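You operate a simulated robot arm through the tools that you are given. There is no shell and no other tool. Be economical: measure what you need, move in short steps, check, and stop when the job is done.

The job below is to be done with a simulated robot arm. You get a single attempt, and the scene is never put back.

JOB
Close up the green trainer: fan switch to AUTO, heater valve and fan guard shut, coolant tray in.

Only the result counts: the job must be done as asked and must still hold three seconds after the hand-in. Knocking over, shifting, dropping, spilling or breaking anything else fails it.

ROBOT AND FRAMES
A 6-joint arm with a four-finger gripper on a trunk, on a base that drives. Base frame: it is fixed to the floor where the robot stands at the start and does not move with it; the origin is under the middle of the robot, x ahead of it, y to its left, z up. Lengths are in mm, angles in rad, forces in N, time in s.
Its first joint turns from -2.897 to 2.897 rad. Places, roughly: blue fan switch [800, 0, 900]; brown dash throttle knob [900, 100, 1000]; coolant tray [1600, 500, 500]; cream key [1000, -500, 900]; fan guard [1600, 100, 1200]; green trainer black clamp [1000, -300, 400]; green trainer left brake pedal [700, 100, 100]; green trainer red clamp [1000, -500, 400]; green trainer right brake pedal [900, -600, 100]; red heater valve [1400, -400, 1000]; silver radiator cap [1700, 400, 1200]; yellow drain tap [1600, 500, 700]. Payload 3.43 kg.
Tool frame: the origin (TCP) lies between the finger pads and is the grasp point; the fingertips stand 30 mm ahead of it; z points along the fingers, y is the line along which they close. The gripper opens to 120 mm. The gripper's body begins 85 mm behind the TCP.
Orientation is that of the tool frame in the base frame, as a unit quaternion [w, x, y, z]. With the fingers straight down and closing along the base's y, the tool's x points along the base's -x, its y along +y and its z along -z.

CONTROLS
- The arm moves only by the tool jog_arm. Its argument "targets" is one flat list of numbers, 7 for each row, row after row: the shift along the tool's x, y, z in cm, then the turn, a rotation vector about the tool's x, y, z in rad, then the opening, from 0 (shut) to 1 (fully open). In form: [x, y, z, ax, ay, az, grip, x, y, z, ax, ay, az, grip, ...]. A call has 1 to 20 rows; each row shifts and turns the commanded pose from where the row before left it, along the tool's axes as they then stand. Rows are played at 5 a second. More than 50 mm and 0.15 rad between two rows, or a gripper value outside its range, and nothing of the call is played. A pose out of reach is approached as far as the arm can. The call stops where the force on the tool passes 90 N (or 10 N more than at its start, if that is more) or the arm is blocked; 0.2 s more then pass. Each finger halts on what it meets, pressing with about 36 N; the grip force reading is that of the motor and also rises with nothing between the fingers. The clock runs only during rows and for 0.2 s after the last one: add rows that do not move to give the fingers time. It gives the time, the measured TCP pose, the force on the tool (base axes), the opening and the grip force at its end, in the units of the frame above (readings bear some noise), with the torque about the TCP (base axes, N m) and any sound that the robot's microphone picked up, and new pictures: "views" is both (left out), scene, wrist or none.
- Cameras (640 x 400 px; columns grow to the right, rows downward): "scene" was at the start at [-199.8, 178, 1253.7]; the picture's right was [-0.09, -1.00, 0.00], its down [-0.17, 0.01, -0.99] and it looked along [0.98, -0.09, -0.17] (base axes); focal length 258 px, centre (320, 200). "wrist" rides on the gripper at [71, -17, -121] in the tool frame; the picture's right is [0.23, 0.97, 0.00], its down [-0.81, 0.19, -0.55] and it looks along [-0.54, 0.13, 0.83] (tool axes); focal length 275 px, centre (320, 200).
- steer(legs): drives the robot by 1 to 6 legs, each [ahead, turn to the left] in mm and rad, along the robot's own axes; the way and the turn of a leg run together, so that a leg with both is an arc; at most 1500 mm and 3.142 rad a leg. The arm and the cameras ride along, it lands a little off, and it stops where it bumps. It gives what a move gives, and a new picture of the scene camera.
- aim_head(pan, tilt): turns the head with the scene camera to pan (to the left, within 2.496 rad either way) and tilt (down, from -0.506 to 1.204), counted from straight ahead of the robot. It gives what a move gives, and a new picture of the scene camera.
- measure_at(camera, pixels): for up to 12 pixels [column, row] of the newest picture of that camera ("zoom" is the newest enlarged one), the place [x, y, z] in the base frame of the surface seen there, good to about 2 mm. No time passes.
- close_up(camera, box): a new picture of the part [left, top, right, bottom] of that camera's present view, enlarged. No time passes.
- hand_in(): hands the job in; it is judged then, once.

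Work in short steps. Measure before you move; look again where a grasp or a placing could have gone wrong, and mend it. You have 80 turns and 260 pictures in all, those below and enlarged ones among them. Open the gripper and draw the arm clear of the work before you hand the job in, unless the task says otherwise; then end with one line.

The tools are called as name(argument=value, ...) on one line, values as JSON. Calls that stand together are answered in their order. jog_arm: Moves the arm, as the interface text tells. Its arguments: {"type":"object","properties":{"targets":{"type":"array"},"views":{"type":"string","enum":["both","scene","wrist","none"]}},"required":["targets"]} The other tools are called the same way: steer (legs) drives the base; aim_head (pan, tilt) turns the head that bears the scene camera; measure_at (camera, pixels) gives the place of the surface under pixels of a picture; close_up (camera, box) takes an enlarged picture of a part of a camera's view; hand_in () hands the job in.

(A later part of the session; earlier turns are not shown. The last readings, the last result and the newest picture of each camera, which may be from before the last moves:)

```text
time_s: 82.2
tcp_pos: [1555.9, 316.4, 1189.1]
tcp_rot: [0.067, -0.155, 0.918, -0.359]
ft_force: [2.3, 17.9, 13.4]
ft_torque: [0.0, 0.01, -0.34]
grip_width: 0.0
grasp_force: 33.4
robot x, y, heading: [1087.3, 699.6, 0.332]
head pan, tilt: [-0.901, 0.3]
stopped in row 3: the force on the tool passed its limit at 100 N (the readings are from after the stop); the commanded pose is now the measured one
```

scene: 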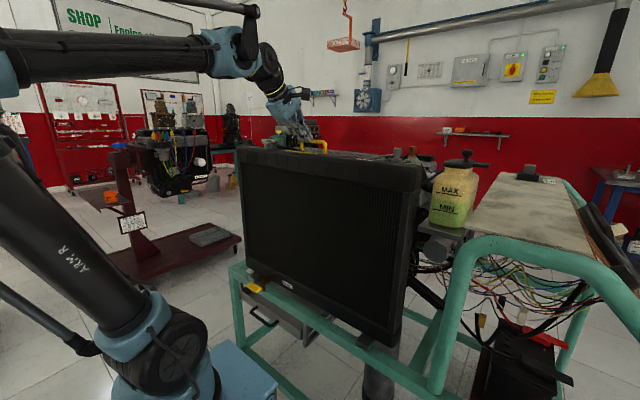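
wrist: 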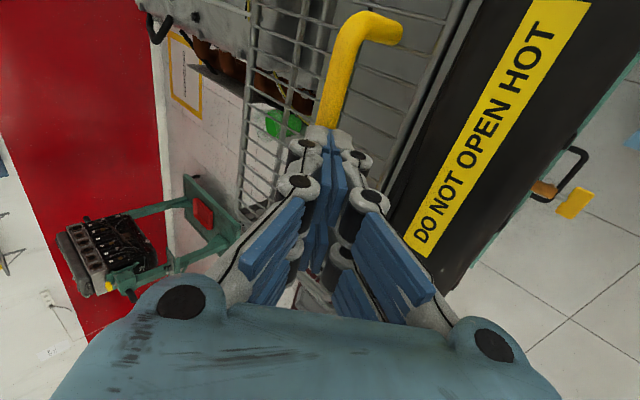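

Firm at 100 N without moving: the guard is shut. I'll retreat upward and back to the robot, untilting.

jog_arm(targets=[0, -3.0, -3.3, 0, 0, 0, 0, 0, -3.0, -3.3, 0, 0, 0, 0, 0, -3.0, -3.3, 0, 0, 0, 0, 0, -3.0, -3.3, 0, 0, 0, 0, 0, 3.0, -3.3, -0.12, 0, 0, 0, 0, 3.0, -3.3, -0.12, 0, 0, 0, 0, 3.5, -2, -0.12, 0, 0, 0, 0, 4, -1.8, -0.12, 0, 0, 0, 0, 4, -1.2, -0.12, 0, 0, 0, 0, 4, -0.5, -0.12, 0, 0, 0, 0, 4, 0, 0, 0, 0, 0, 0, 4, 0, 0, 0, 0, 0, 0, 0, 0, 0, 0, 0, 0])

close_up(camera="scene", box=[240, 90, 480, 220])

```text
time_s: 85.0
tcp_pos: [1448.3, 631.5, 1381.3]
tcp_rot: [0.007, -0.17, 0.985, -0.011]
ft_force: [0.0, 0.1, -0.3]
ft_torque: [0.01, 0.01, -0.02]
grip_width: 0.0
grasp_force: 32.9
robot x, y, heading: [1089.1, 693.6, 0.335]
head pan, tilt: [-0.901, 0.3]
```

scene: 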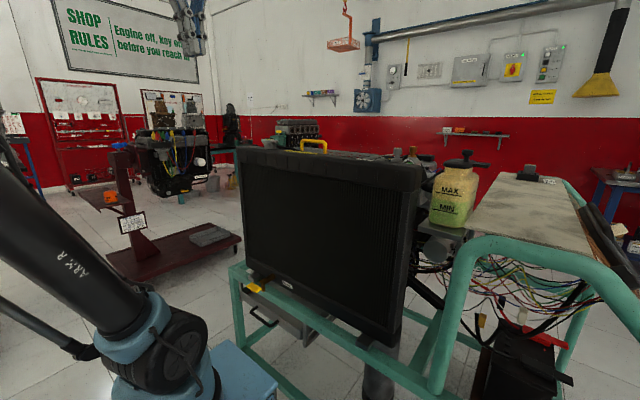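
wrist: 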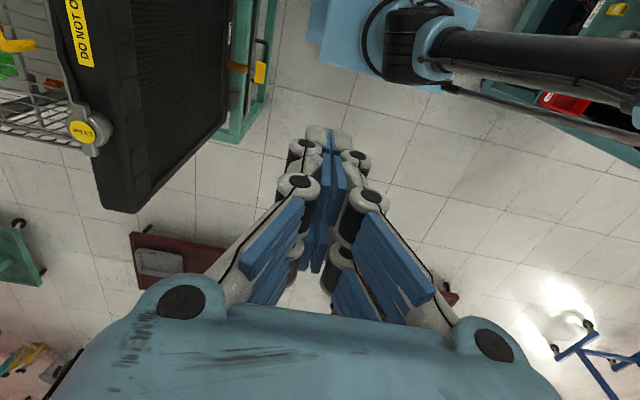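

```text
2.67 times, centred on (360, 155) of scene
```

zoom: 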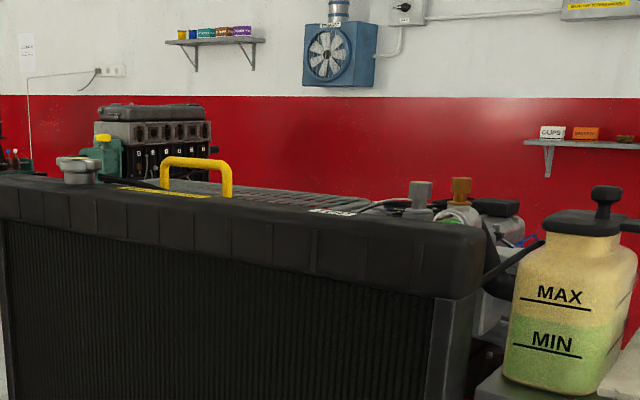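

All good on the left. Now I'll reverse out of the corridor to get around to the right side for the heater valve.

steer(legs=[[-1400, 0]])

aim_head(pan=-0.9, tilt=0.35)

measure_at(camera="scene", pixels=[[320, 250], [400, 250], [480, 250], [250, 250], [550, 240]])

```text
time_s: 92.2
tcp_pos: [98.0, 164.9, 1381.8]
tcp_rot: [0.008, -0.17, 0.985, -0.012]
ft_force: [-0.5, 0.5, 0.5]
ft_torque: [0.01, 0.02, 0.02]
grip_width: 0.1
grasp_force: 33.5
robot x, y, heading: [-260.3, 228.2, 0.335]
head pan, tilt: [-0.901, 0.3]
```

scene: 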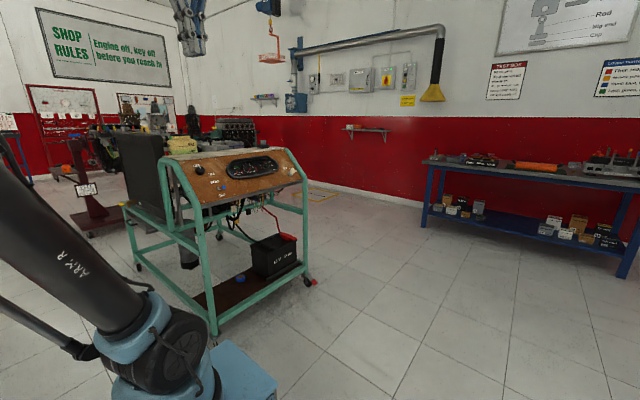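

```text
time_s: 92.8
tcp_pos: [82.9, 160.6, 1384.3]
tcp_rot: [0.013, -0.17, 0.985, -0.011]
ft_force: [0.2, -0.9, 0.2]
ft_torque: [0.02, -0.02, 0.01]
grip_width: 0.0
grasp_force: 33.6
robot x, y, heading: [-263.6, 231.6, 0.33]
head pan, tilt: [-0.901, 0.351]
```

scene: 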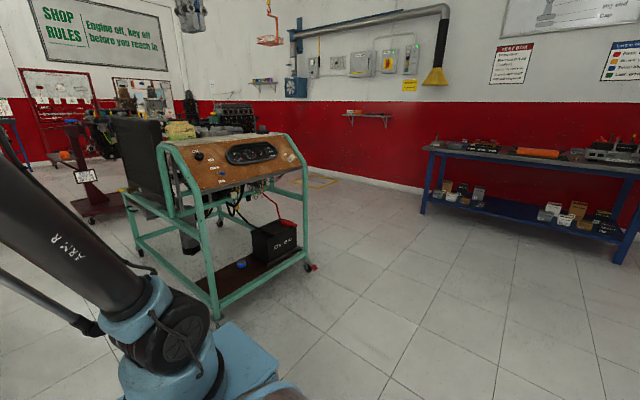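

```text
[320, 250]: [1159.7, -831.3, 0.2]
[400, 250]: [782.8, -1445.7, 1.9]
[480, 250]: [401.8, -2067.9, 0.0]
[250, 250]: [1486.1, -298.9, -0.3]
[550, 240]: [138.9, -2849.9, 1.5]
```

Open floor on the right side. Measuring the trainer's right edge and the wall/bench.

measure_at(camera="scene", pixels=[[312, 267], [306, 250], [303, 185], [288, 224], [300, 235], [385, 185], [425, 210], [330, 172], [370, 118], [275, 195], [300, 200], [265, 205]])

close_up(camera="scene", box=[140, 90, 340, 290])

```text
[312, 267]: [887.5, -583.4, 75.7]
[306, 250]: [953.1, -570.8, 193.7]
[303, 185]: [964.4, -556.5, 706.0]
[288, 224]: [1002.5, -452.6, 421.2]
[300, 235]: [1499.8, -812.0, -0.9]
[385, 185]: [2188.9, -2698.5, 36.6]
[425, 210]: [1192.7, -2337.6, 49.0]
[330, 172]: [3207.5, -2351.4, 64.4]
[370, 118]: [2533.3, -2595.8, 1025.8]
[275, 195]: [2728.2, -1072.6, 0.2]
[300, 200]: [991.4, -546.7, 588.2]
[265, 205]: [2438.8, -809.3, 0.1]
```

```text
2.00 times, centred on (240, 190) of scene
```

zoom: 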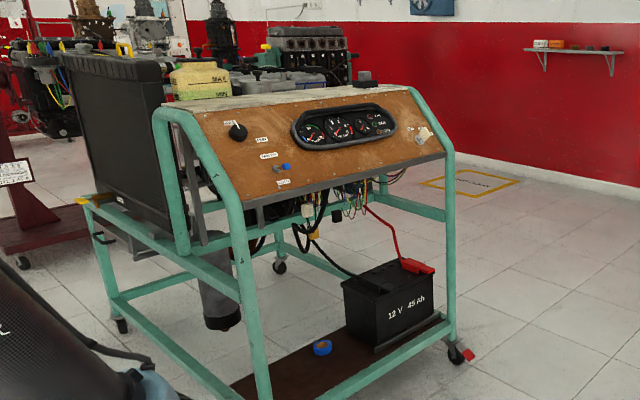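

Right edge is at n≈-845; the valve is at s≈1187. I'll drive around the front to a lane at n≈-1250 parallel to the trainer.

steer(legs=[[0, -1.36], [800, 0], [790, 0], [0, 1.367], [300, 0]])

aim_head(pan=0.5, tilt=0.35)

```text
time_s: 109.2
tcp_pos: [906.3, -1213.5, 1392.6]
tcp_rot: [0.024, -0.137, 0.99, -0.011]
ft_force: [0.0, -0.8, 0.7]
ft_torque: [-0.02, -0.02, -0.02]
grip_width: 0.1
grasp_force: 33.4
robot x, y, heading: [594.5, -1118.9, 0.31]
head pan, tilt: [-0.901, 0.351]
stopped in leg 5: the robot was blocked; the commanded pose is now the measured one
```

scene: 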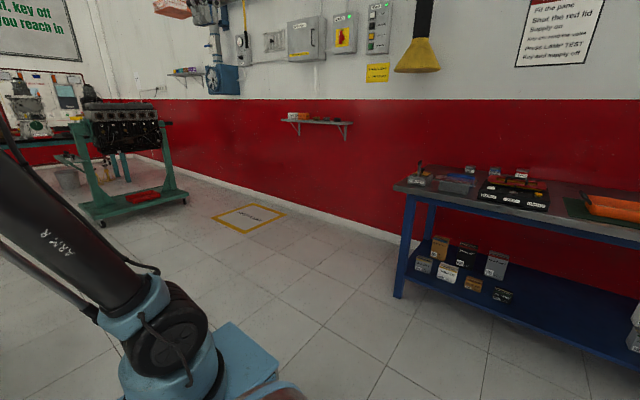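

```text
time_s: 110.7
tcp_pos: [907.3, -1214.9, 1392.9]
tcp_rot: [0.024, -0.139, 0.99, -0.011]
ft_force: [0.3, 0.4, -0.3]
ft_torque: [0.0, 0.0, 0.02]
grip_width: 0.0
grasp_force: 33.1
robot x, y, heading: [593.5, -1117.4, 0.307]
head pan, tilt: [0.499, 0.351]
```

scene: 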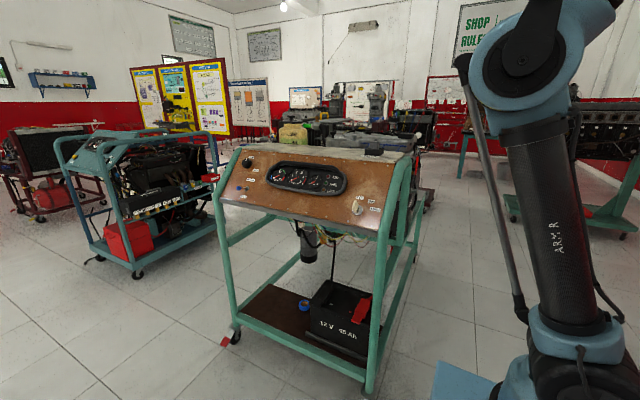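

Blocked after ~40 mm of the last leg. I'll look down around the base to see what it touches.

aim_head(pan=0.45, tilt=0.95)

aim_head(pan=-0.5, tilt=0.95)

```text
time_s: 111.7
tcp_pos: [906.8, -1215.0, 1393.0]
tcp_rot: [0.025, -0.138, 0.99, -0.011]
ft_force: [-0.1, 0.1, -0.7]
ft_torque: [0.02, 0.02, 0.03]
grip_width: 0.1
grasp_force: 33.4
robot x, y, heading: [598.6, -1122.3, 0.312]
head pan, tilt: [0.45, 0.949]
```

scene: 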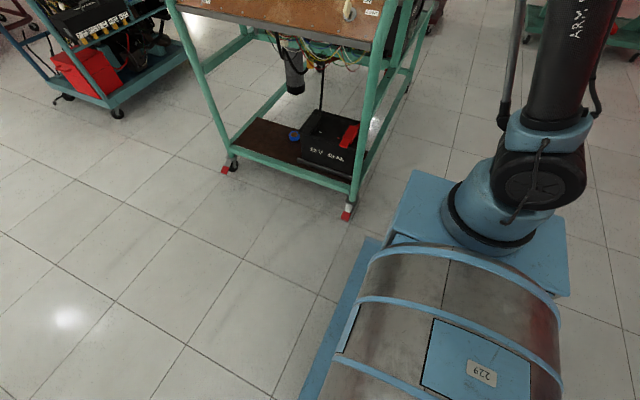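

```text
time_s: 113.0
tcp_pos: [907.8, -1214.3, 1392.5]
tcp_rot: [0.024, -0.138, 0.99, -0.011]
ft_force: [0.1, -0.7, 0.7]
ft_torque: [-0.02, 0.01, 0.0]
grip_width: 0.0
grasp_force: 33.5
robot x, y, heading: [595.3, -1121.1, 0.313]
head pan, tilt: [-0.499, 0.949]
```

scene: 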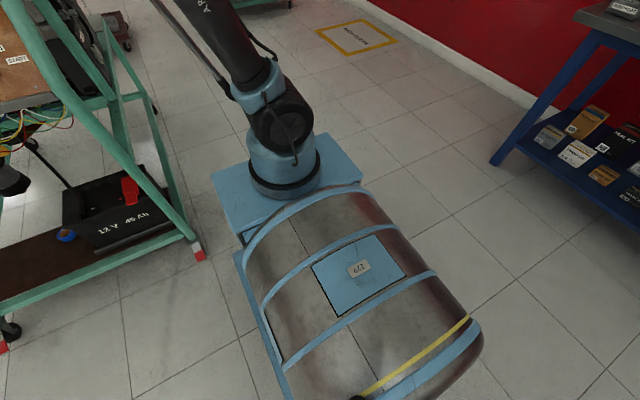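

measure_at(camera="scene", pixels=[[198, 253], [193, 240], [212, 178], [237, 255], [290, 395], [330, 135], [205, 262], [243, 240]])

close_up(camera="scene", box=[130, 150, 330, 300])

```text
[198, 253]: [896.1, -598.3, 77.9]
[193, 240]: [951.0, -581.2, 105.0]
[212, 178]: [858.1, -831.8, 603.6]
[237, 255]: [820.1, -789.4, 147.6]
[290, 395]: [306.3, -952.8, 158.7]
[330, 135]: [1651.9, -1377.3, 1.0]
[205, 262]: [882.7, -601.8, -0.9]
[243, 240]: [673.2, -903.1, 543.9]
```

```text
2.67 times, centred on (230, 225) of scene
```

zoom: 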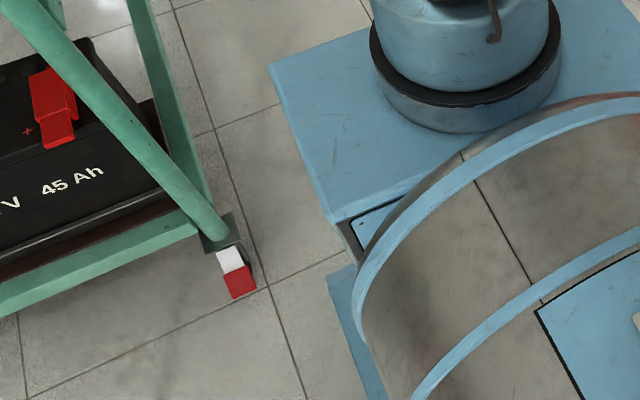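

Nothing visibly touches (pedal is 200 mm from the base corner). I'll try a short forward leg.

steer(legs=[[100, 0]])

```text
time_s: 114.1
tcp_pos: [1004.1, -1183.5, 1391.6]
tcp_rot: [0.024, -0.137, 0.99, -0.011]
ft_force: [-0.2, -0.7, 0.1]
ft_torque: [0.0, 0.03, -0.03]
grip_width: 0.0
grasp_force: 33.3
robot x, y, heading: [693.8, -1091.0, 0.31]
head pan, tilt: [-0.499, 0.949]
```

scene: 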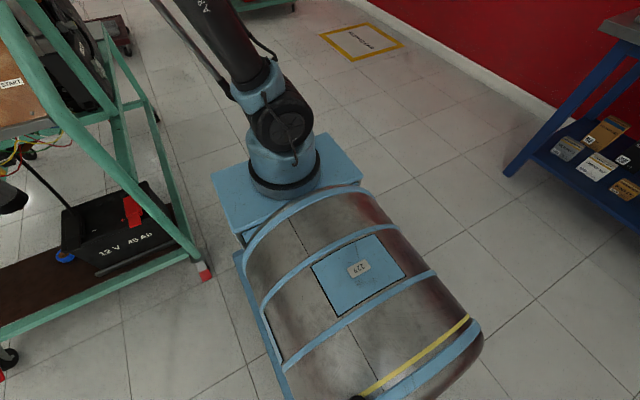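

That worked. Continue 280 ahead and look left at the heater valve.

steer(legs=[[280, 0]])

aim_head(pan=0.55, tilt=0.3)

close_up(camera="scene", box=[160, 60, 480, 260])

```text
time_s: 116.1
tcp_pos: [1260.5, -1099.5, 1395.0]
tcp_rot: [0.03, -0.14, 0.99, -0.011]
ft_force: [0.3, 0.6, 0.2]
ft_torque: [0.03, 0.0, -0.01]
grip_width: 0.1
grasp_force: 32.9
robot x, y, heading: [963.7, -1004.5, 0.315]
head pan, tilt: [-0.499, 0.949]
```

scene: 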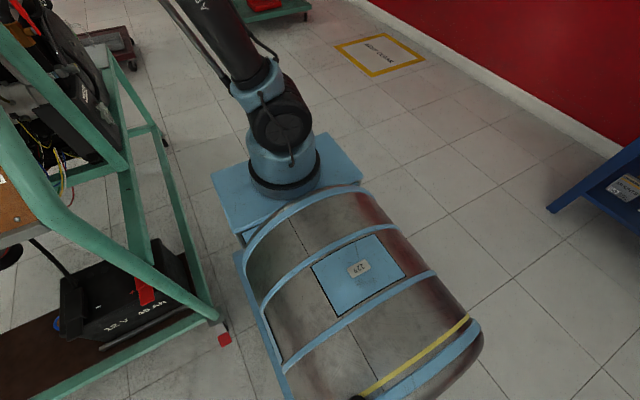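

```text
time_s: 117.4
tcp_pos: [1246.5, -1103.9, 1397.2]
tcp_rot: [0.037, -0.139, 0.99, -0.011]
ft_force: [0.3, 0.1, 0.5]
ft_torque: [-0.04, -0.01, 0.01]
grip_width: 0.0
grasp_force: 33.5
robot x, y, heading: [962.5, -1006.6, 0.309]
head pan, tilt: [0.55, 0.3]
```

scene: 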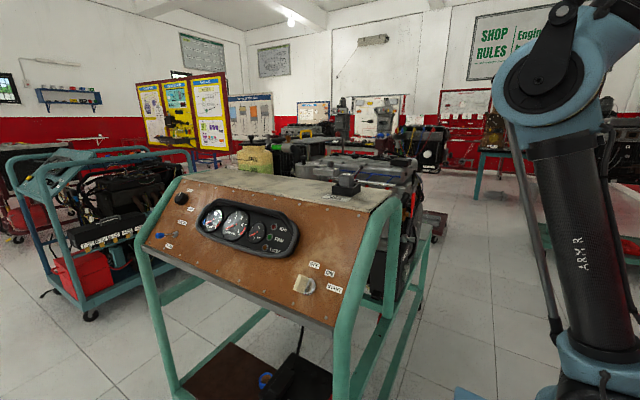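

```text
2.00 times, centred on (320, 160) of scene
```

zoom: 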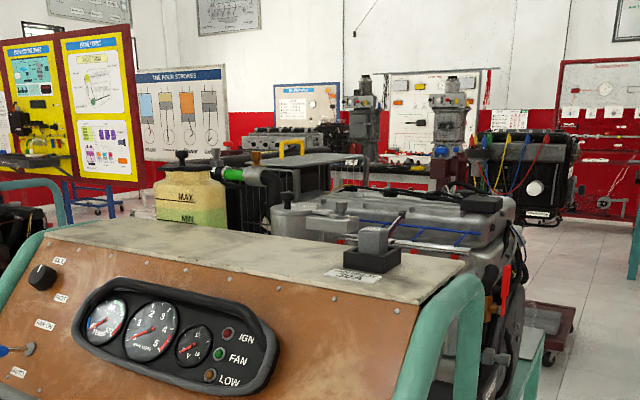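

A red lever is visible at zoom (507,285). Enlarging it.

close_up(camera="scene", box=[385, 160, 445, 260])

measure_at(camera="zoom", pixels=[[320, 200], [280, 150], [300, 200], [260, 250]])

measure_at(camera="scene", pixels=[[413, 203], [413, 195], [414, 210], [411, 220]])

```text
4.00 times, centred on (415, 210) of scene
```

zoom: 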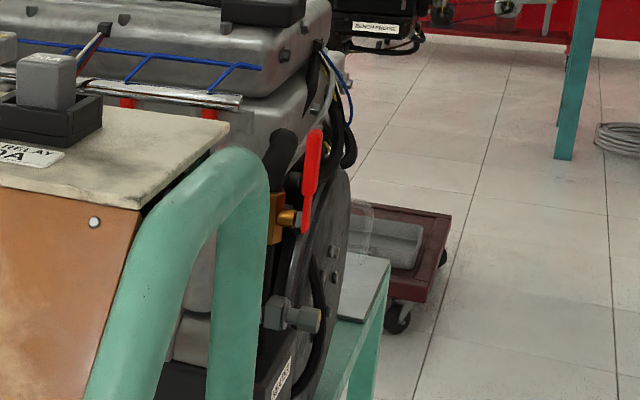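

```text
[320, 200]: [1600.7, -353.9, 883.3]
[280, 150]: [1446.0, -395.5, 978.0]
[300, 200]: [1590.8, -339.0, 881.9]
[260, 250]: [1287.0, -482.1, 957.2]
```

```text
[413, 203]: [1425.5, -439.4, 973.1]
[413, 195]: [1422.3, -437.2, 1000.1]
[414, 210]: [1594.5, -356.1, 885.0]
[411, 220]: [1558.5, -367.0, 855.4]
```

The red lever points up: (1422,-437,1000) down to a pivot around z≈935. I'll drive 450 ahead to see the valve from the side and find which way it shuts.

steer(legs=[[450, 0]])

aim_head(pan=0.75, tilt=0.5)

```text
time_s: 120.2
tcp_pos: [1679.4, -963.2, 1399.1]
tcp_rot: [0.036, -0.139, 0.99, -0.011]
ft_force: [0.5, -0.5, 0.8]
ft_torque: [0.02, -0.03, 0.02]
grip_width: 0.0
grasp_force: 33.4
robot x, y, heading: [1393.9, -864.9, 0.312]
head pan, tilt: [0.55, 0.3]
```

scene: 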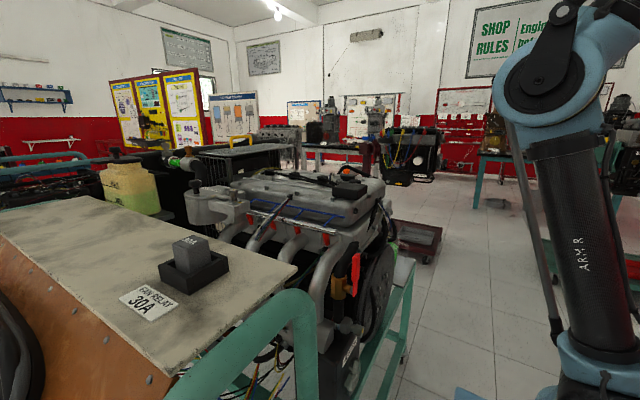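

```text
time_s: 120.9
tcp_pos: [1663.8, -968.6, 1401.7]
tcp_rot: [0.043, -0.139, 0.989, -0.01]
ft_force: [0.7, 0.2, 0.0]
ft_torque: [0.02, 0.02, 0.01]
grip_width: 0.0
grasp_force: 32.9
robot x, y, heading: [1391.9, -863.6, 0.313]
head pan, tilt: [0.75, 0.499]
```

scene: 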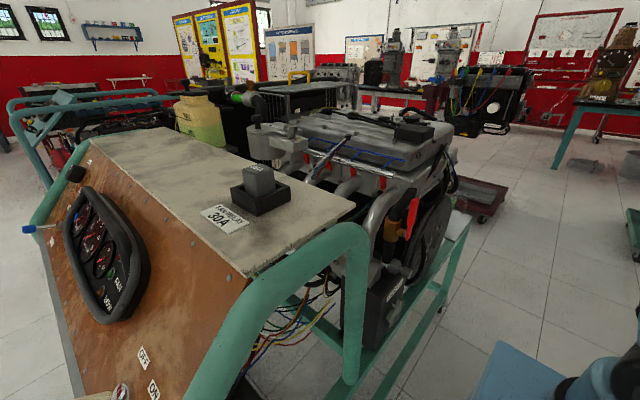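

close_up(camera="scene", box=[340, 170, 480, 310])

measure_at(camera="zoom", pixels=[[208, 110], [205, 90]])

```text
2.86 times, centred on (410, 240) of scene
```

zoom: 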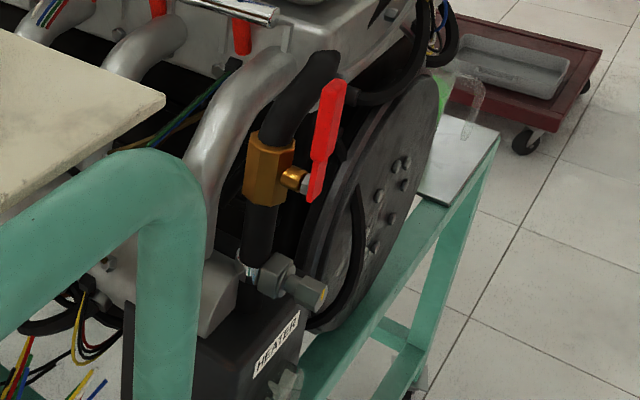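

```text
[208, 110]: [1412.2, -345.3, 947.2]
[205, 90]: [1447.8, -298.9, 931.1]
```

The hose runs vertically and the red lever is parallel to it: open. Measuring lever, spindle and body for the rotation axis.

measure_at(camera="zoom", pixels=[[333, 88], [326, 120], [320, 155], [313, 185], [312, 200], [294, 180], [270, 170], [285, 175], [305, 186], [262, 230], [320, 70], [285, 160]])

close_up(camera="scene", box=[385, 180, 425, 225])

```text
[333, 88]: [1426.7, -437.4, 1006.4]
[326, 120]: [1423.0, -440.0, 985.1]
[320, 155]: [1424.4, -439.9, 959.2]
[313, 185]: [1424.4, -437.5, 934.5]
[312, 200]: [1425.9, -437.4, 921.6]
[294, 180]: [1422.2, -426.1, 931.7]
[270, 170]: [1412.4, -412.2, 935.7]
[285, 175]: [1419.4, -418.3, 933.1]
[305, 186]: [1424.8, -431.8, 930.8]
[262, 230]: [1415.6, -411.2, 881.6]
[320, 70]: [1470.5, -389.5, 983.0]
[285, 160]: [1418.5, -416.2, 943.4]
```

```text
8.89 times, centred on (405, 202) of scene
```

zoom: 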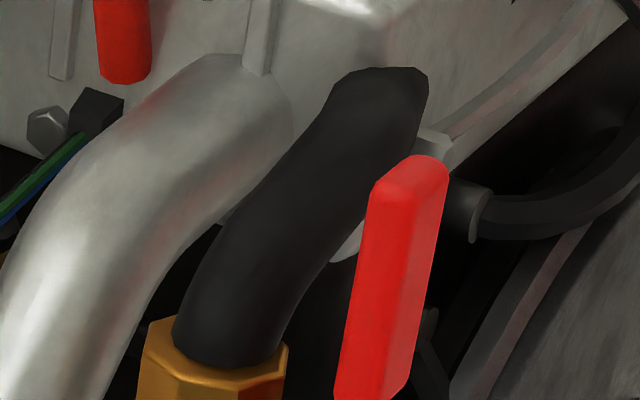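

The spindle axis is along n, lever 75 mm long in plane n≈-890, pivot (1424,-437,932). I'll back up 350 for better reach.

steer(legs=[[-350, 0]])

jog_arm(targets=[0, 4, 0, 0, 0.02, 0, 0, 0, 4.5, 0, 0, 0.02, 0, 0, 0, 4.5, 0, 0, 0.02, 0, 0, 0, 4.5, 0, 0, 0.02, 0, 0, 0, 4.5, 0, 0, 0, 0, 0, 0, 4.5, 0, 0, 0, 0, 0, 0, 4.5, 0, 0, 0, 0, 0, 0, 4.5, 0, 0, 0, 0, 0, 0, 4.5, 0, 0, 0, 0, 0, 0, 4.5, 0, 0, 0, 0, 0, 0, 0, 0, 0, 0, 0, 0])

```text
time_s: 123.2
tcp_pos: [1340.3, -1072.7, 1401.9]
tcp_rot: [0.043, -0.141, 0.989, -0.01]
ft_force: [0.1, 0.0, 0.2]
ft_torque: [0.03, -0.01, 0.01]
grip_width: 0.0
grasp_force: 33.3
robot x, y, heading: [1069.0, -971.4, 0.32]
head pan, tilt: [0.75, 0.499]
```

scene: 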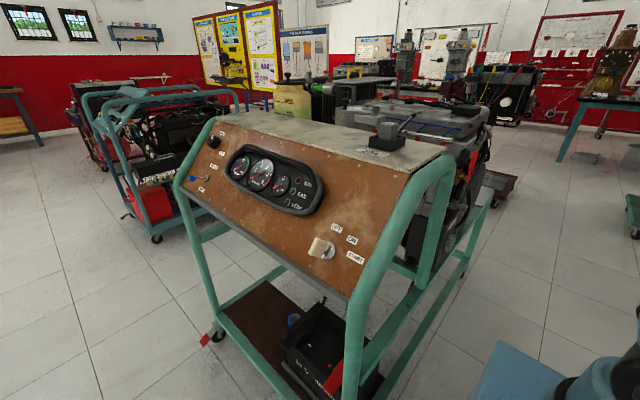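

```text
time_s: 124.0
tcp_pos: [1283.7, -965.4, 1402.5]
tcp_rot: [0.024, -0.172, 0.985, -0.013]
ft_force: [0.1, 4.1, -0.3]
ft_torque: [-0.33, -0.01, 0.0]
grip_width: 0.1
grasp_force: 33.3
out of reach, approached as far as the arm can: row 4
robot x, y, heading: [1067.1, -968.2, 0.317]
head pan, tilt: [0.75, 0.499]
stopped in row 4: the arm was blocked; the commanded pose is now the measured one
```

scene: 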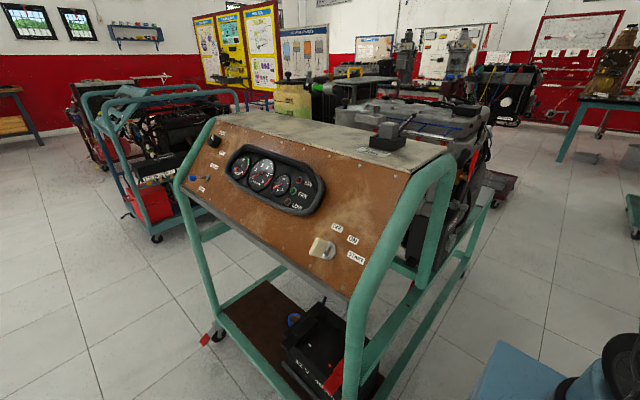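
wrist: 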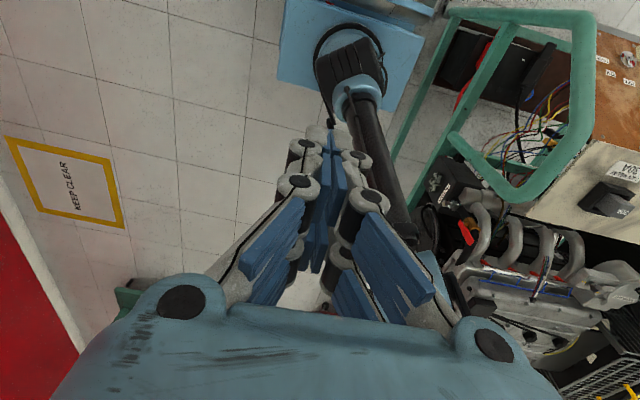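

The arm folded too near its own column (TCP is over the base). I'll go around: out forward (+s) first, then sweep left.

jog_arm(targets=[-2, -3, 0, 0, 0, 0, 0, -4.9, -1, 0, 0, 0, 0, 0, -4.9, 0, 0, 0, 0, 0, 0, -4.9, 0, 0, 0, 0, 0, 0, -4.9, 0, 0, 0, 0, 0, 0, -4.9, 0, 0, 0, 0, 0, 0, -4.9, 0, 0, 0, 0, 0, 0, -4.9, 0, 0, 0, 0, 0, 0, -4.9, 0, 0, 0, 0, 0, 0, -4.9, 0, 0, 0, 0, 0, 0, 0, 0, 0, 0, 0, 0, 0, 0], views="wrist")

```text
refused: targets must hold 7 numbers for each row
```

jog_arm(targets=[-2, -3, 0, 0, 0, 0, 0, -4.8, -1, 0, 0, 0, 0, 0, -4.9, 0, 0, 0, 0, 0, 0, -4.9, 0, 0, 0, 0, 0, 0, -4.9, 0, 0, 0, 0, 0, 0, -4.9, 0, 0, 0, 0, 0, 0, -4.9, 0, 0, 0, 0, 0, 0, -4.9, 0, 0, 0, 0, 0, 0, -4.9, 0, 0, 0, 0, 0, 0, -4.9, 0, 0, 0, 0, 0, 0, 0, 0, 0, 0, 0, 0, 0], views="wrist")

```text
time_s: 126.4
tcp_pos: [1727.7, -842.9, 1423.7]
tcp_rot: [0.025, -0.172, 0.985, -0.012]
ft_force: [-1.1, -2.0, 0.1]
ft_torque: [0.08, -0.03, 0.03]
grip_width: 0.3
grasp_force: 33.5
robot x, y, heading: [1070.5, -966.7, 0.318]
head pan, tilt: [0.75, 0.499]
```

wrist: 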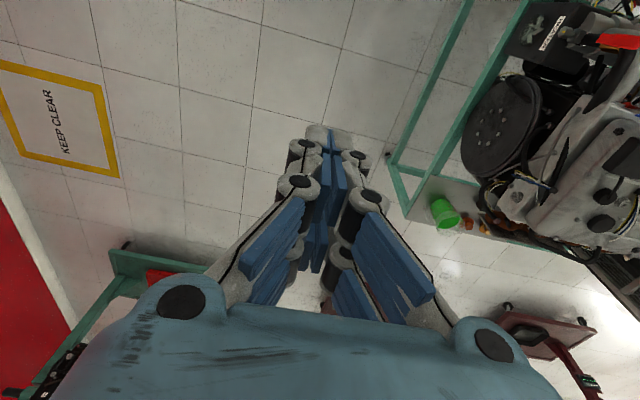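

Red lever is at (615,40); there's a green cup on the ledge at (445,212) to stay clear of. Now sweep left at height.

jog_arm(targets=[0, 4.8, 0, 0, 0, 0, 0, 0, 4.8, 0, 0, 0, 0, 0, 0, 4.8, 0, 0, 0, 0, 0, 0, 4.8, 0, 0, 0, 0, 0, 0, 4.8, 0, 0, 0, 0, 0, 0, 4.8, 0, 0, 0, 0, 0, 1, 4.6, 0, 0, 0, 0, 0, 2, 4.4, 0, 0, 0, 0, 0, 3, 3.6, 0, 0, 0, 0, 0, 3, 3, 0, 0, 0, 0, 0, 3, 0, 0, 0, 0, 0, 0, 0, 0, 0, 0, 0, 0, 0])

```text
time_s: 129.0
tcp_pos: [1461.9, -468.2, 1403.0]
tcp_rot: [0.024, -0.172, 0.985, -0.012]
ft_force: [0.2, 1.2, 0.2]
ft_torque: [0.0, -0.01, 0.0]
grip_width: 0.0
grasp_force: 33.4
robot x, y, heading: [1072.1, -967.6, 0.321]
head pan, tilt: [0.75, 0.499]
```

scene: 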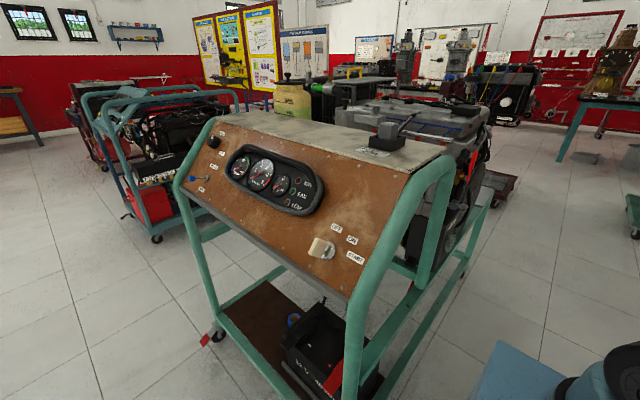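
wrist: 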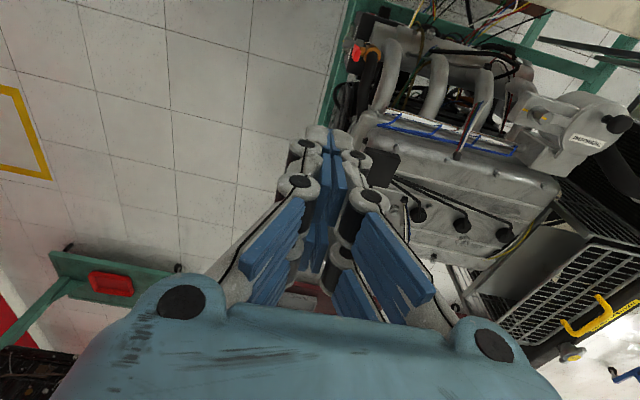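

Lever seen from above at (358,52). Enlarge to see surroundings on both sides.

close_up(camera="wrist", box=[310, 10, 410, 110])

measure_at(camera="zoom", pixels=[[180, 165], [220, 240], [120, 280], [200, 120], [300, 100], [100, 100]])

```text
4.00 times, centred on (360, 60) of wrist
```

zoom: 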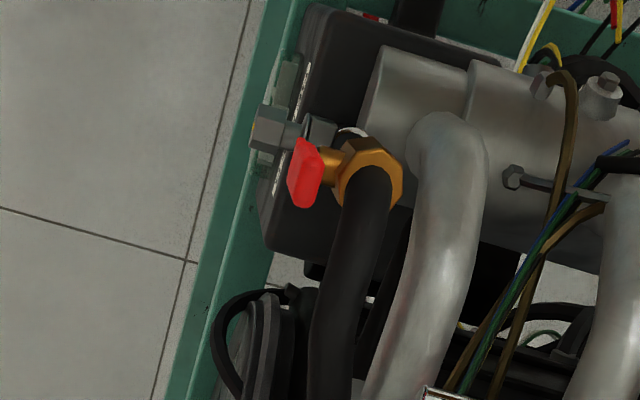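

```text
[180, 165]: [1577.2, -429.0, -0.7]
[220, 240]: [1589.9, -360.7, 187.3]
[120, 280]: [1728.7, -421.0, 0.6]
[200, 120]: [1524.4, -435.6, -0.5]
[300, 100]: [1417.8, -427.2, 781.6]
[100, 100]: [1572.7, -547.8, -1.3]
```

Both sides are clear in the lever's plane. I'm on the +s side, so I'll descend there and test pushing towards -s gently.

jog_arm(targets=[0, 1.0, 4.5, 0, 0, 0, 0, 0, 1.0, 4.5, 0, 0, 0, 0, 0, 1.0, 4.5, 0, 0, 0, 0, 0, 0, 4.5, 0, 0, 0, 0, 0, 0, 4.5, 0, 0, 0, 0, 0, 0, 4.5, 0, 0, 0, 0, 0, 0, 0, 0, 0, 0, 0])

close_up(camera="wrist", box=[240, 0, 440, 160])

measure_at(camera="zoom", pixels=[[320, 200], [240, 150], [250, 100], [240, 200], [300, 120]])

```text
time_s: 130.6
tcp_pos: [1469.8, -446.6, 1133.4]
tcp_rot: [0.024, -0.172, 0.985, -0.012]
ft_force: [-0.3, -0.1, 0.0]
ft_torque: [0.05, 0.0, -0.03]
grip_width: 0.3
grasp_force: 34.0
robot x, y, heading: [1071.8, -973.0, 0.32]
head pan, tilt: [0.75, 0.499]
```

scene: 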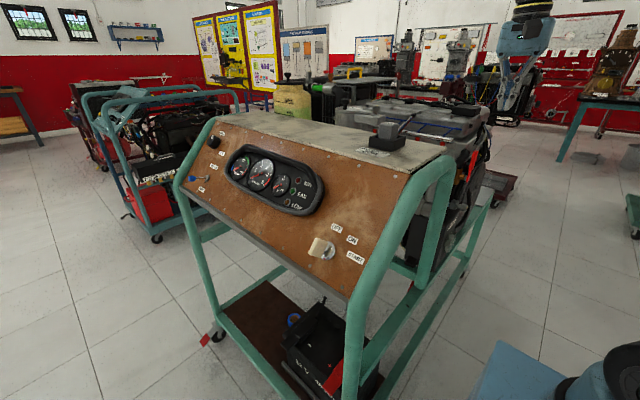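
wrist: 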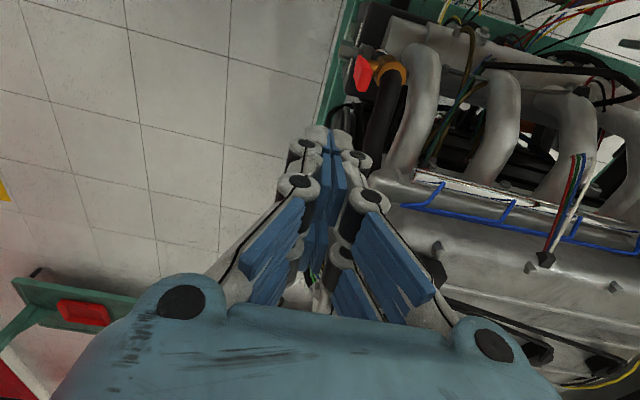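

```text
2.50 times, centred on (340, 80) of wrist
```

zoom: 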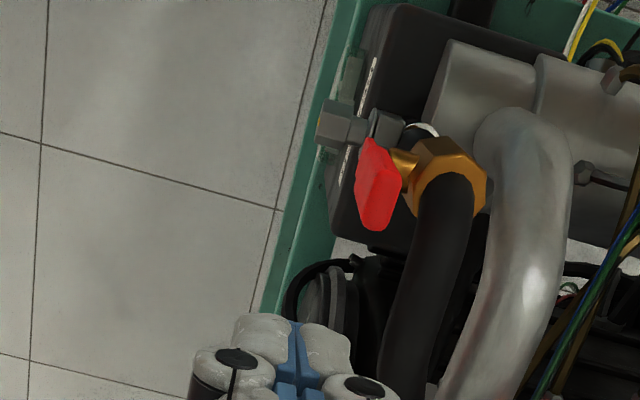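

```text
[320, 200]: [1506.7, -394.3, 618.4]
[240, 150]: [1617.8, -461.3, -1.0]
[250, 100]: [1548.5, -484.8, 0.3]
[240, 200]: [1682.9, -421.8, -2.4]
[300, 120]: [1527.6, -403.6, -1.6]
```

The finger is ~39 mm on the +s side of the lever. Lower to z≈1000 with 20 mm inward correction.

jog_arm(targets=[0.3, 1.0, 4.5, 0, 0, 0, 0, 0.3, 1.0, 4.5, 0, 0, 0, 0, 0.2, 0, 4.2, 0, 0, 0, 0, 0, 0, 0, 0, 0, 0, 0])

close_up(camera="wrist", box=[240, 0, 440, 160])

```text
time_s: 131.3
tcp_pos: [1452.3, -431.6, 1036.8]
tcp_rot: [0.031, -0.172, 0.984, -0.01]
ft_force: [0.3, 0.3, -1.0]
ft_torque: [-0.1, 0.13, 0.01]
grip_width: 0.0
grasp_force: 33.5
robot x, y, heading: [1067.8, -968.3, 0.32]
head pan, tilt: [0.75, 0.499]
stopped in row 3: the force on the tool passed its limit at 155 N (the readings are from after the stop); the commanded pose is now the measured one
```

scene: 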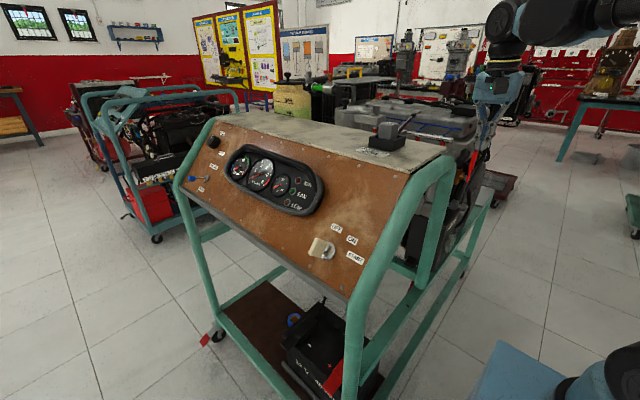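
wrist: 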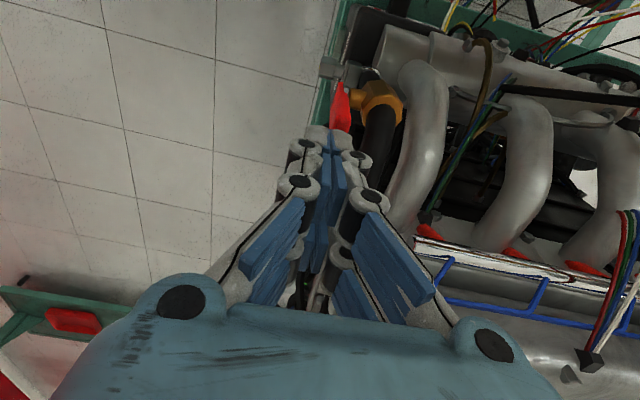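

```text
2.50 times, centred on (340, 80) of wrist
```

zoom: 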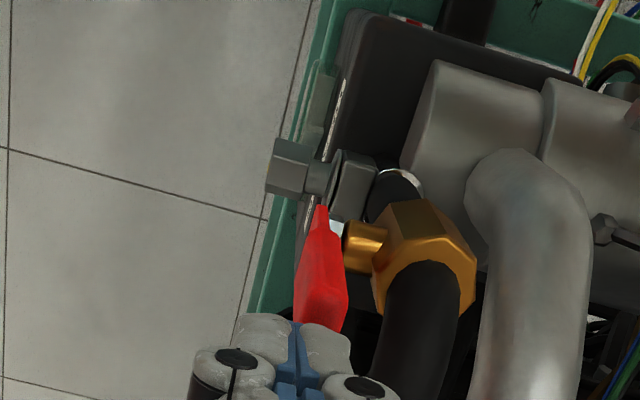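

Contact occurred (155 N). I'll measure the lever's state before anything else.

measure_at(camera="zoom", pixels=[[320, 215], [318, 240], [320, 270], [322, 300], [335, 320], [305, 310], [355, 245], [400, 290], [240, 330]])

close_up(camera="scene", box=[440, 90, 520, 220])

```text
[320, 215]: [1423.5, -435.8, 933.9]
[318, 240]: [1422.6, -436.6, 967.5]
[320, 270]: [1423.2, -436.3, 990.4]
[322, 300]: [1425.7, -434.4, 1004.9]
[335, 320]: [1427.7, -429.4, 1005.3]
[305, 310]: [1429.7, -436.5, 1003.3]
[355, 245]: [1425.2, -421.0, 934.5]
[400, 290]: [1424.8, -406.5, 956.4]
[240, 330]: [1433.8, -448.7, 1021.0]
```

```text
3.08 times, centred on (480, 155) of scene
```

zoom: 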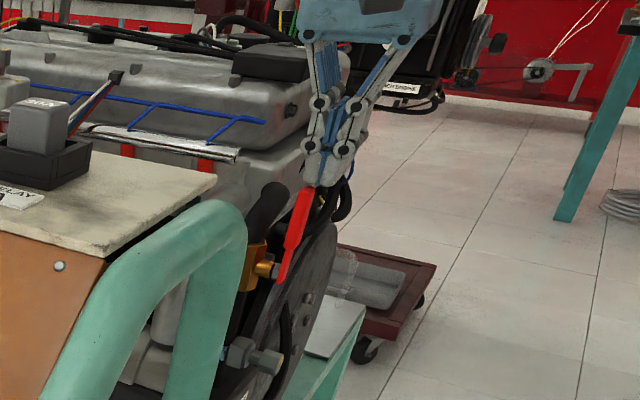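

The fingertip landed on the lever's top; the lever is unchanged. I'll lift, shift +s 30 mm, and lower beside it.

jog_arm(targets=[0, 0, -2.5, 0, 0, 0, 0, -3.2, 0, 0, 0, 0, 0, 0, 0, 0, 3, 0, 0, 0, 0, 0.2, 0, 3, 0, 0, 0, 0, 0, 0, 0, 0, 0, 0, 0])

close_up(camera="scene", box=[440, 90, 520, 220])

```text
time_s: 132.5
tcp_pos: [1481.8, -420.5, 1003.2]
tcp_rot: [0.031, -0.172, 0.985, -0.009]
ft_force: [0.0, 1.0, 0.0]
ft_torque: [0.0, 0.01, 0.01]
grip_width: 0.0
grasp_force: 33.3
robot x, y, heading: [1069.1, -967.3, 0.32]
head pan, tilt: [0.75, 0.499]
```

scene: 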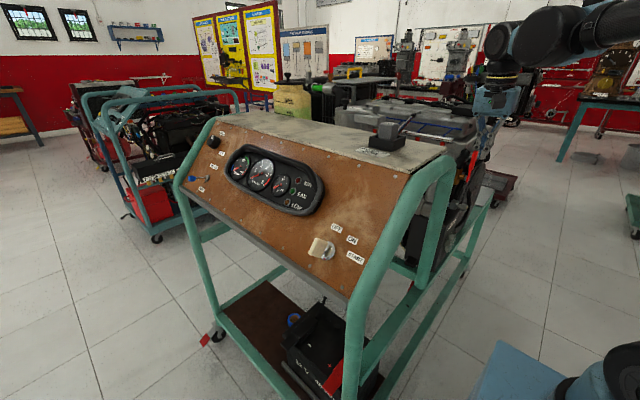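
wrist: 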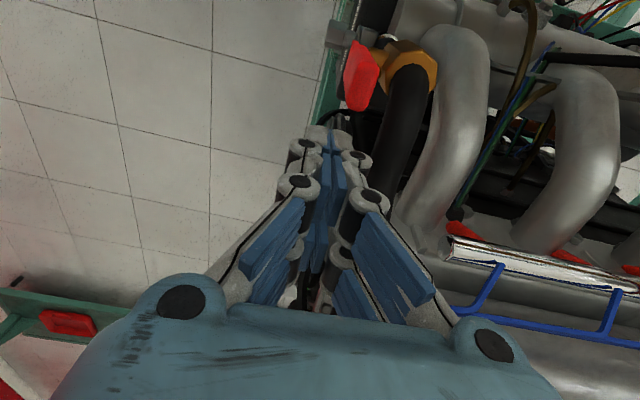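

```text
3.08 times, centred on (480, 155) of scene
```

zoom: 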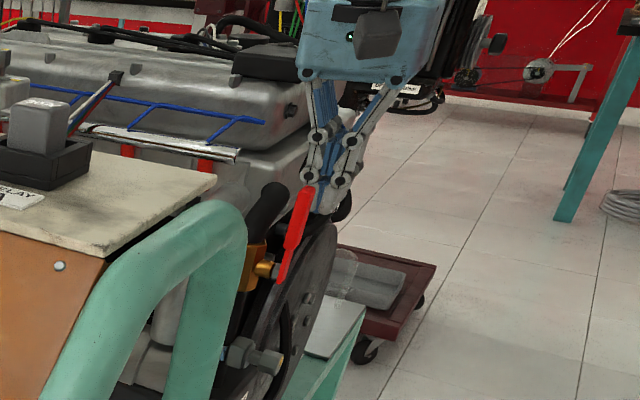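

Finger now beside the lever on the +s side (tip 973, lever top 1008). Push toward -s in small steps.

jog_arm(targets=[1.5, 0, 0.5, 0, 0, 0, 0, 1.0, 0, 0, 0, 0, 0, 0, 0.8, 0, 0, 0, 0, 0, 0, 0.6, 0, 0, 0, 0, 0, 0, 0.5, 0, 0, 0, 0, 0, 0, 0.5, 0, 0, 0, 0, 0, 0], views="wrist")

```text
time_s: 133.9
tcp_pos: [1437.3, -437.1, 996.0]
tcp_rot: [0.032, -0.173, 0.984, -0.01]
ft_force: [-0.4, 0.2, -0.1]
ft_torque: [0.01, -0.04, 0.05]
grip_width: 0.0
grasp_force: 33.4
robot x, y, heading: [1069.9, -970.5, 0.325]
head pan, tilt: [0.75, 0.499]
5 turns are left
```

wrist: 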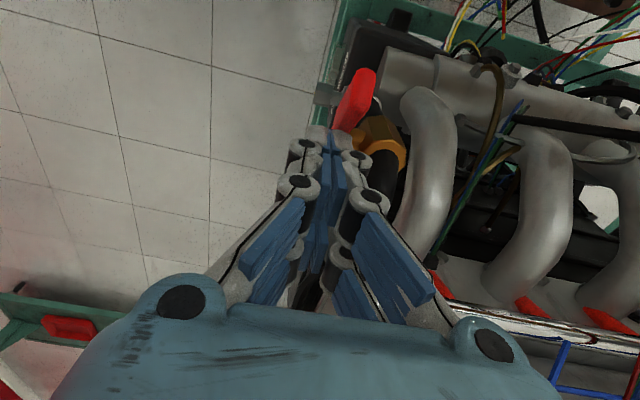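

The lever yields freely towards -s: right direction. I'll follow through in an arc to horizontal, ending by pressing down until it meets its stop.

jog_arm(targets=[1.0, 0, 0, 0, 0, 0, 0, 1.0, 0, 0, 0, 0, 0, 0, 1.0, 0, 0, 0, 0, 0, 0, 1.0, 0, 0, 0, 0, 0, 0, 1.0, 0, 0, 0, 0, 0, 0, 0.5, 0, 0.5, 0, 0, 0, 0, 0.5, 0, 0.6, 0, 0, 0, 0, 0.2, 0, 0.6, 0, 0, 0, 0, 0, 0, 0.5, 0, 0, 0, 0, 0, 0, 0.5, 0, 0, 0, 0, 0, 0, 0.5, 0, 0, 0, 0, 0, 0, 0.5, 0, 0, 0, 0, 0, 0, 0.5, 0, 0, 0, 0])

close_up(camera="scene", box=[440, 120, 500, 220])

close_up(camera="wrist", box=[260, 0, 420, 160])

measure_at(camera="wrist", pixels=[[340, 60], [345, 75], [350, 90], [345, 110], [355, 100], [340, 85]])

```text
time_s: 136.6
tcp_pos: [1367.5, -461.8, 963.8]
tcp_rot: [0.036, -0.173, 0.984, -0.009]
ft_force: [-0.9, -1.8, 4.7]
ft_torque: [-0.07, 0.14, 0.01]
grip_width: 0.1
grasp_force: 33.9
robot x, y, heading: [1068.5, -969.9, 0.318]
head pan, tilt: [0.75, 0.499]
stopped in row 13: the force on the tool passed its limit at 103 N (the readings are from after the stop); the commanded pose is now the measured one
```

scene: 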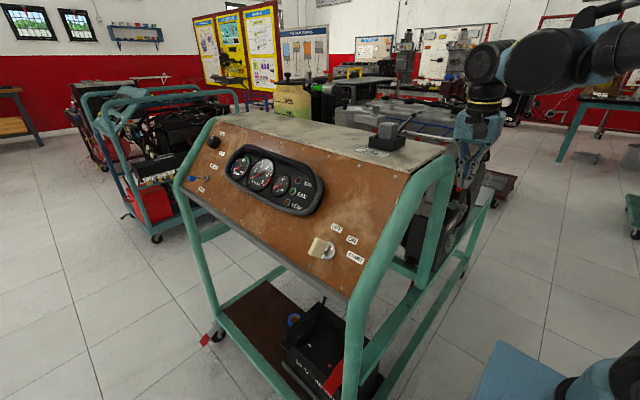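
wrist: 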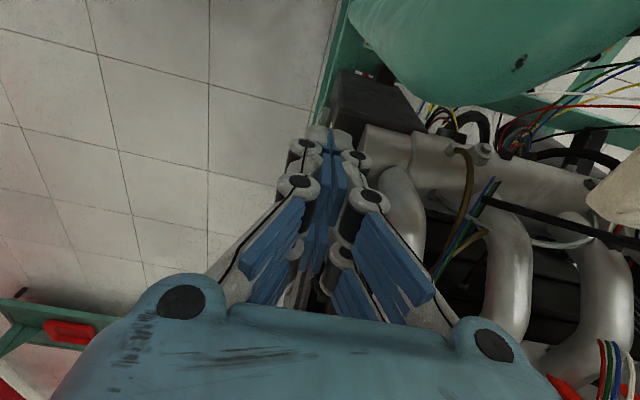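

```text
4.00 times, centred on (470, 170) of scene
```

zoom: 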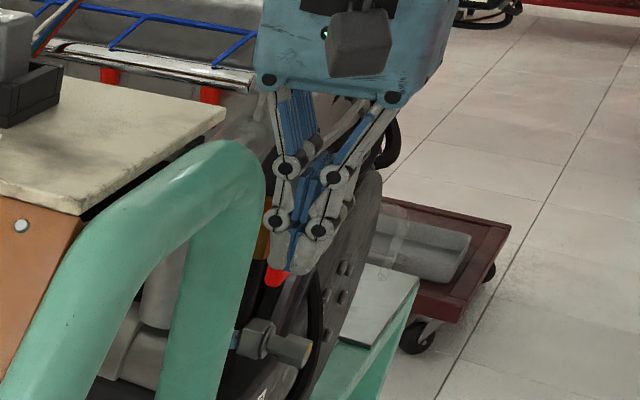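

```text
2.50 times, centred on (340, 80) of wrist
```

zoom: 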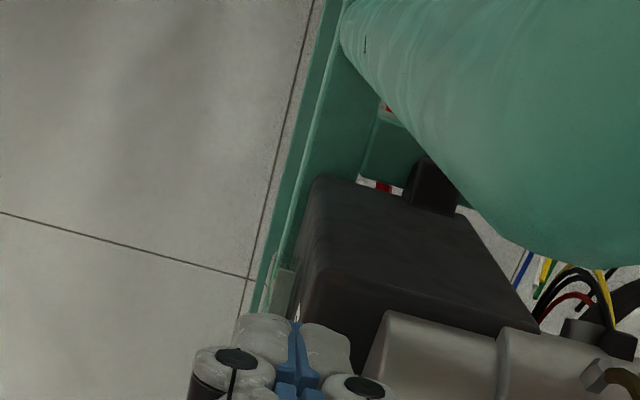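

```text
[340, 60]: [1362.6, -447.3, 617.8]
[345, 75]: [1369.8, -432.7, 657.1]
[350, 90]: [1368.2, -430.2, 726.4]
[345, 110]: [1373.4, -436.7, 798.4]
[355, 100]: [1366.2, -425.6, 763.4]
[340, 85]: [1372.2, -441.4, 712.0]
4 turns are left
```

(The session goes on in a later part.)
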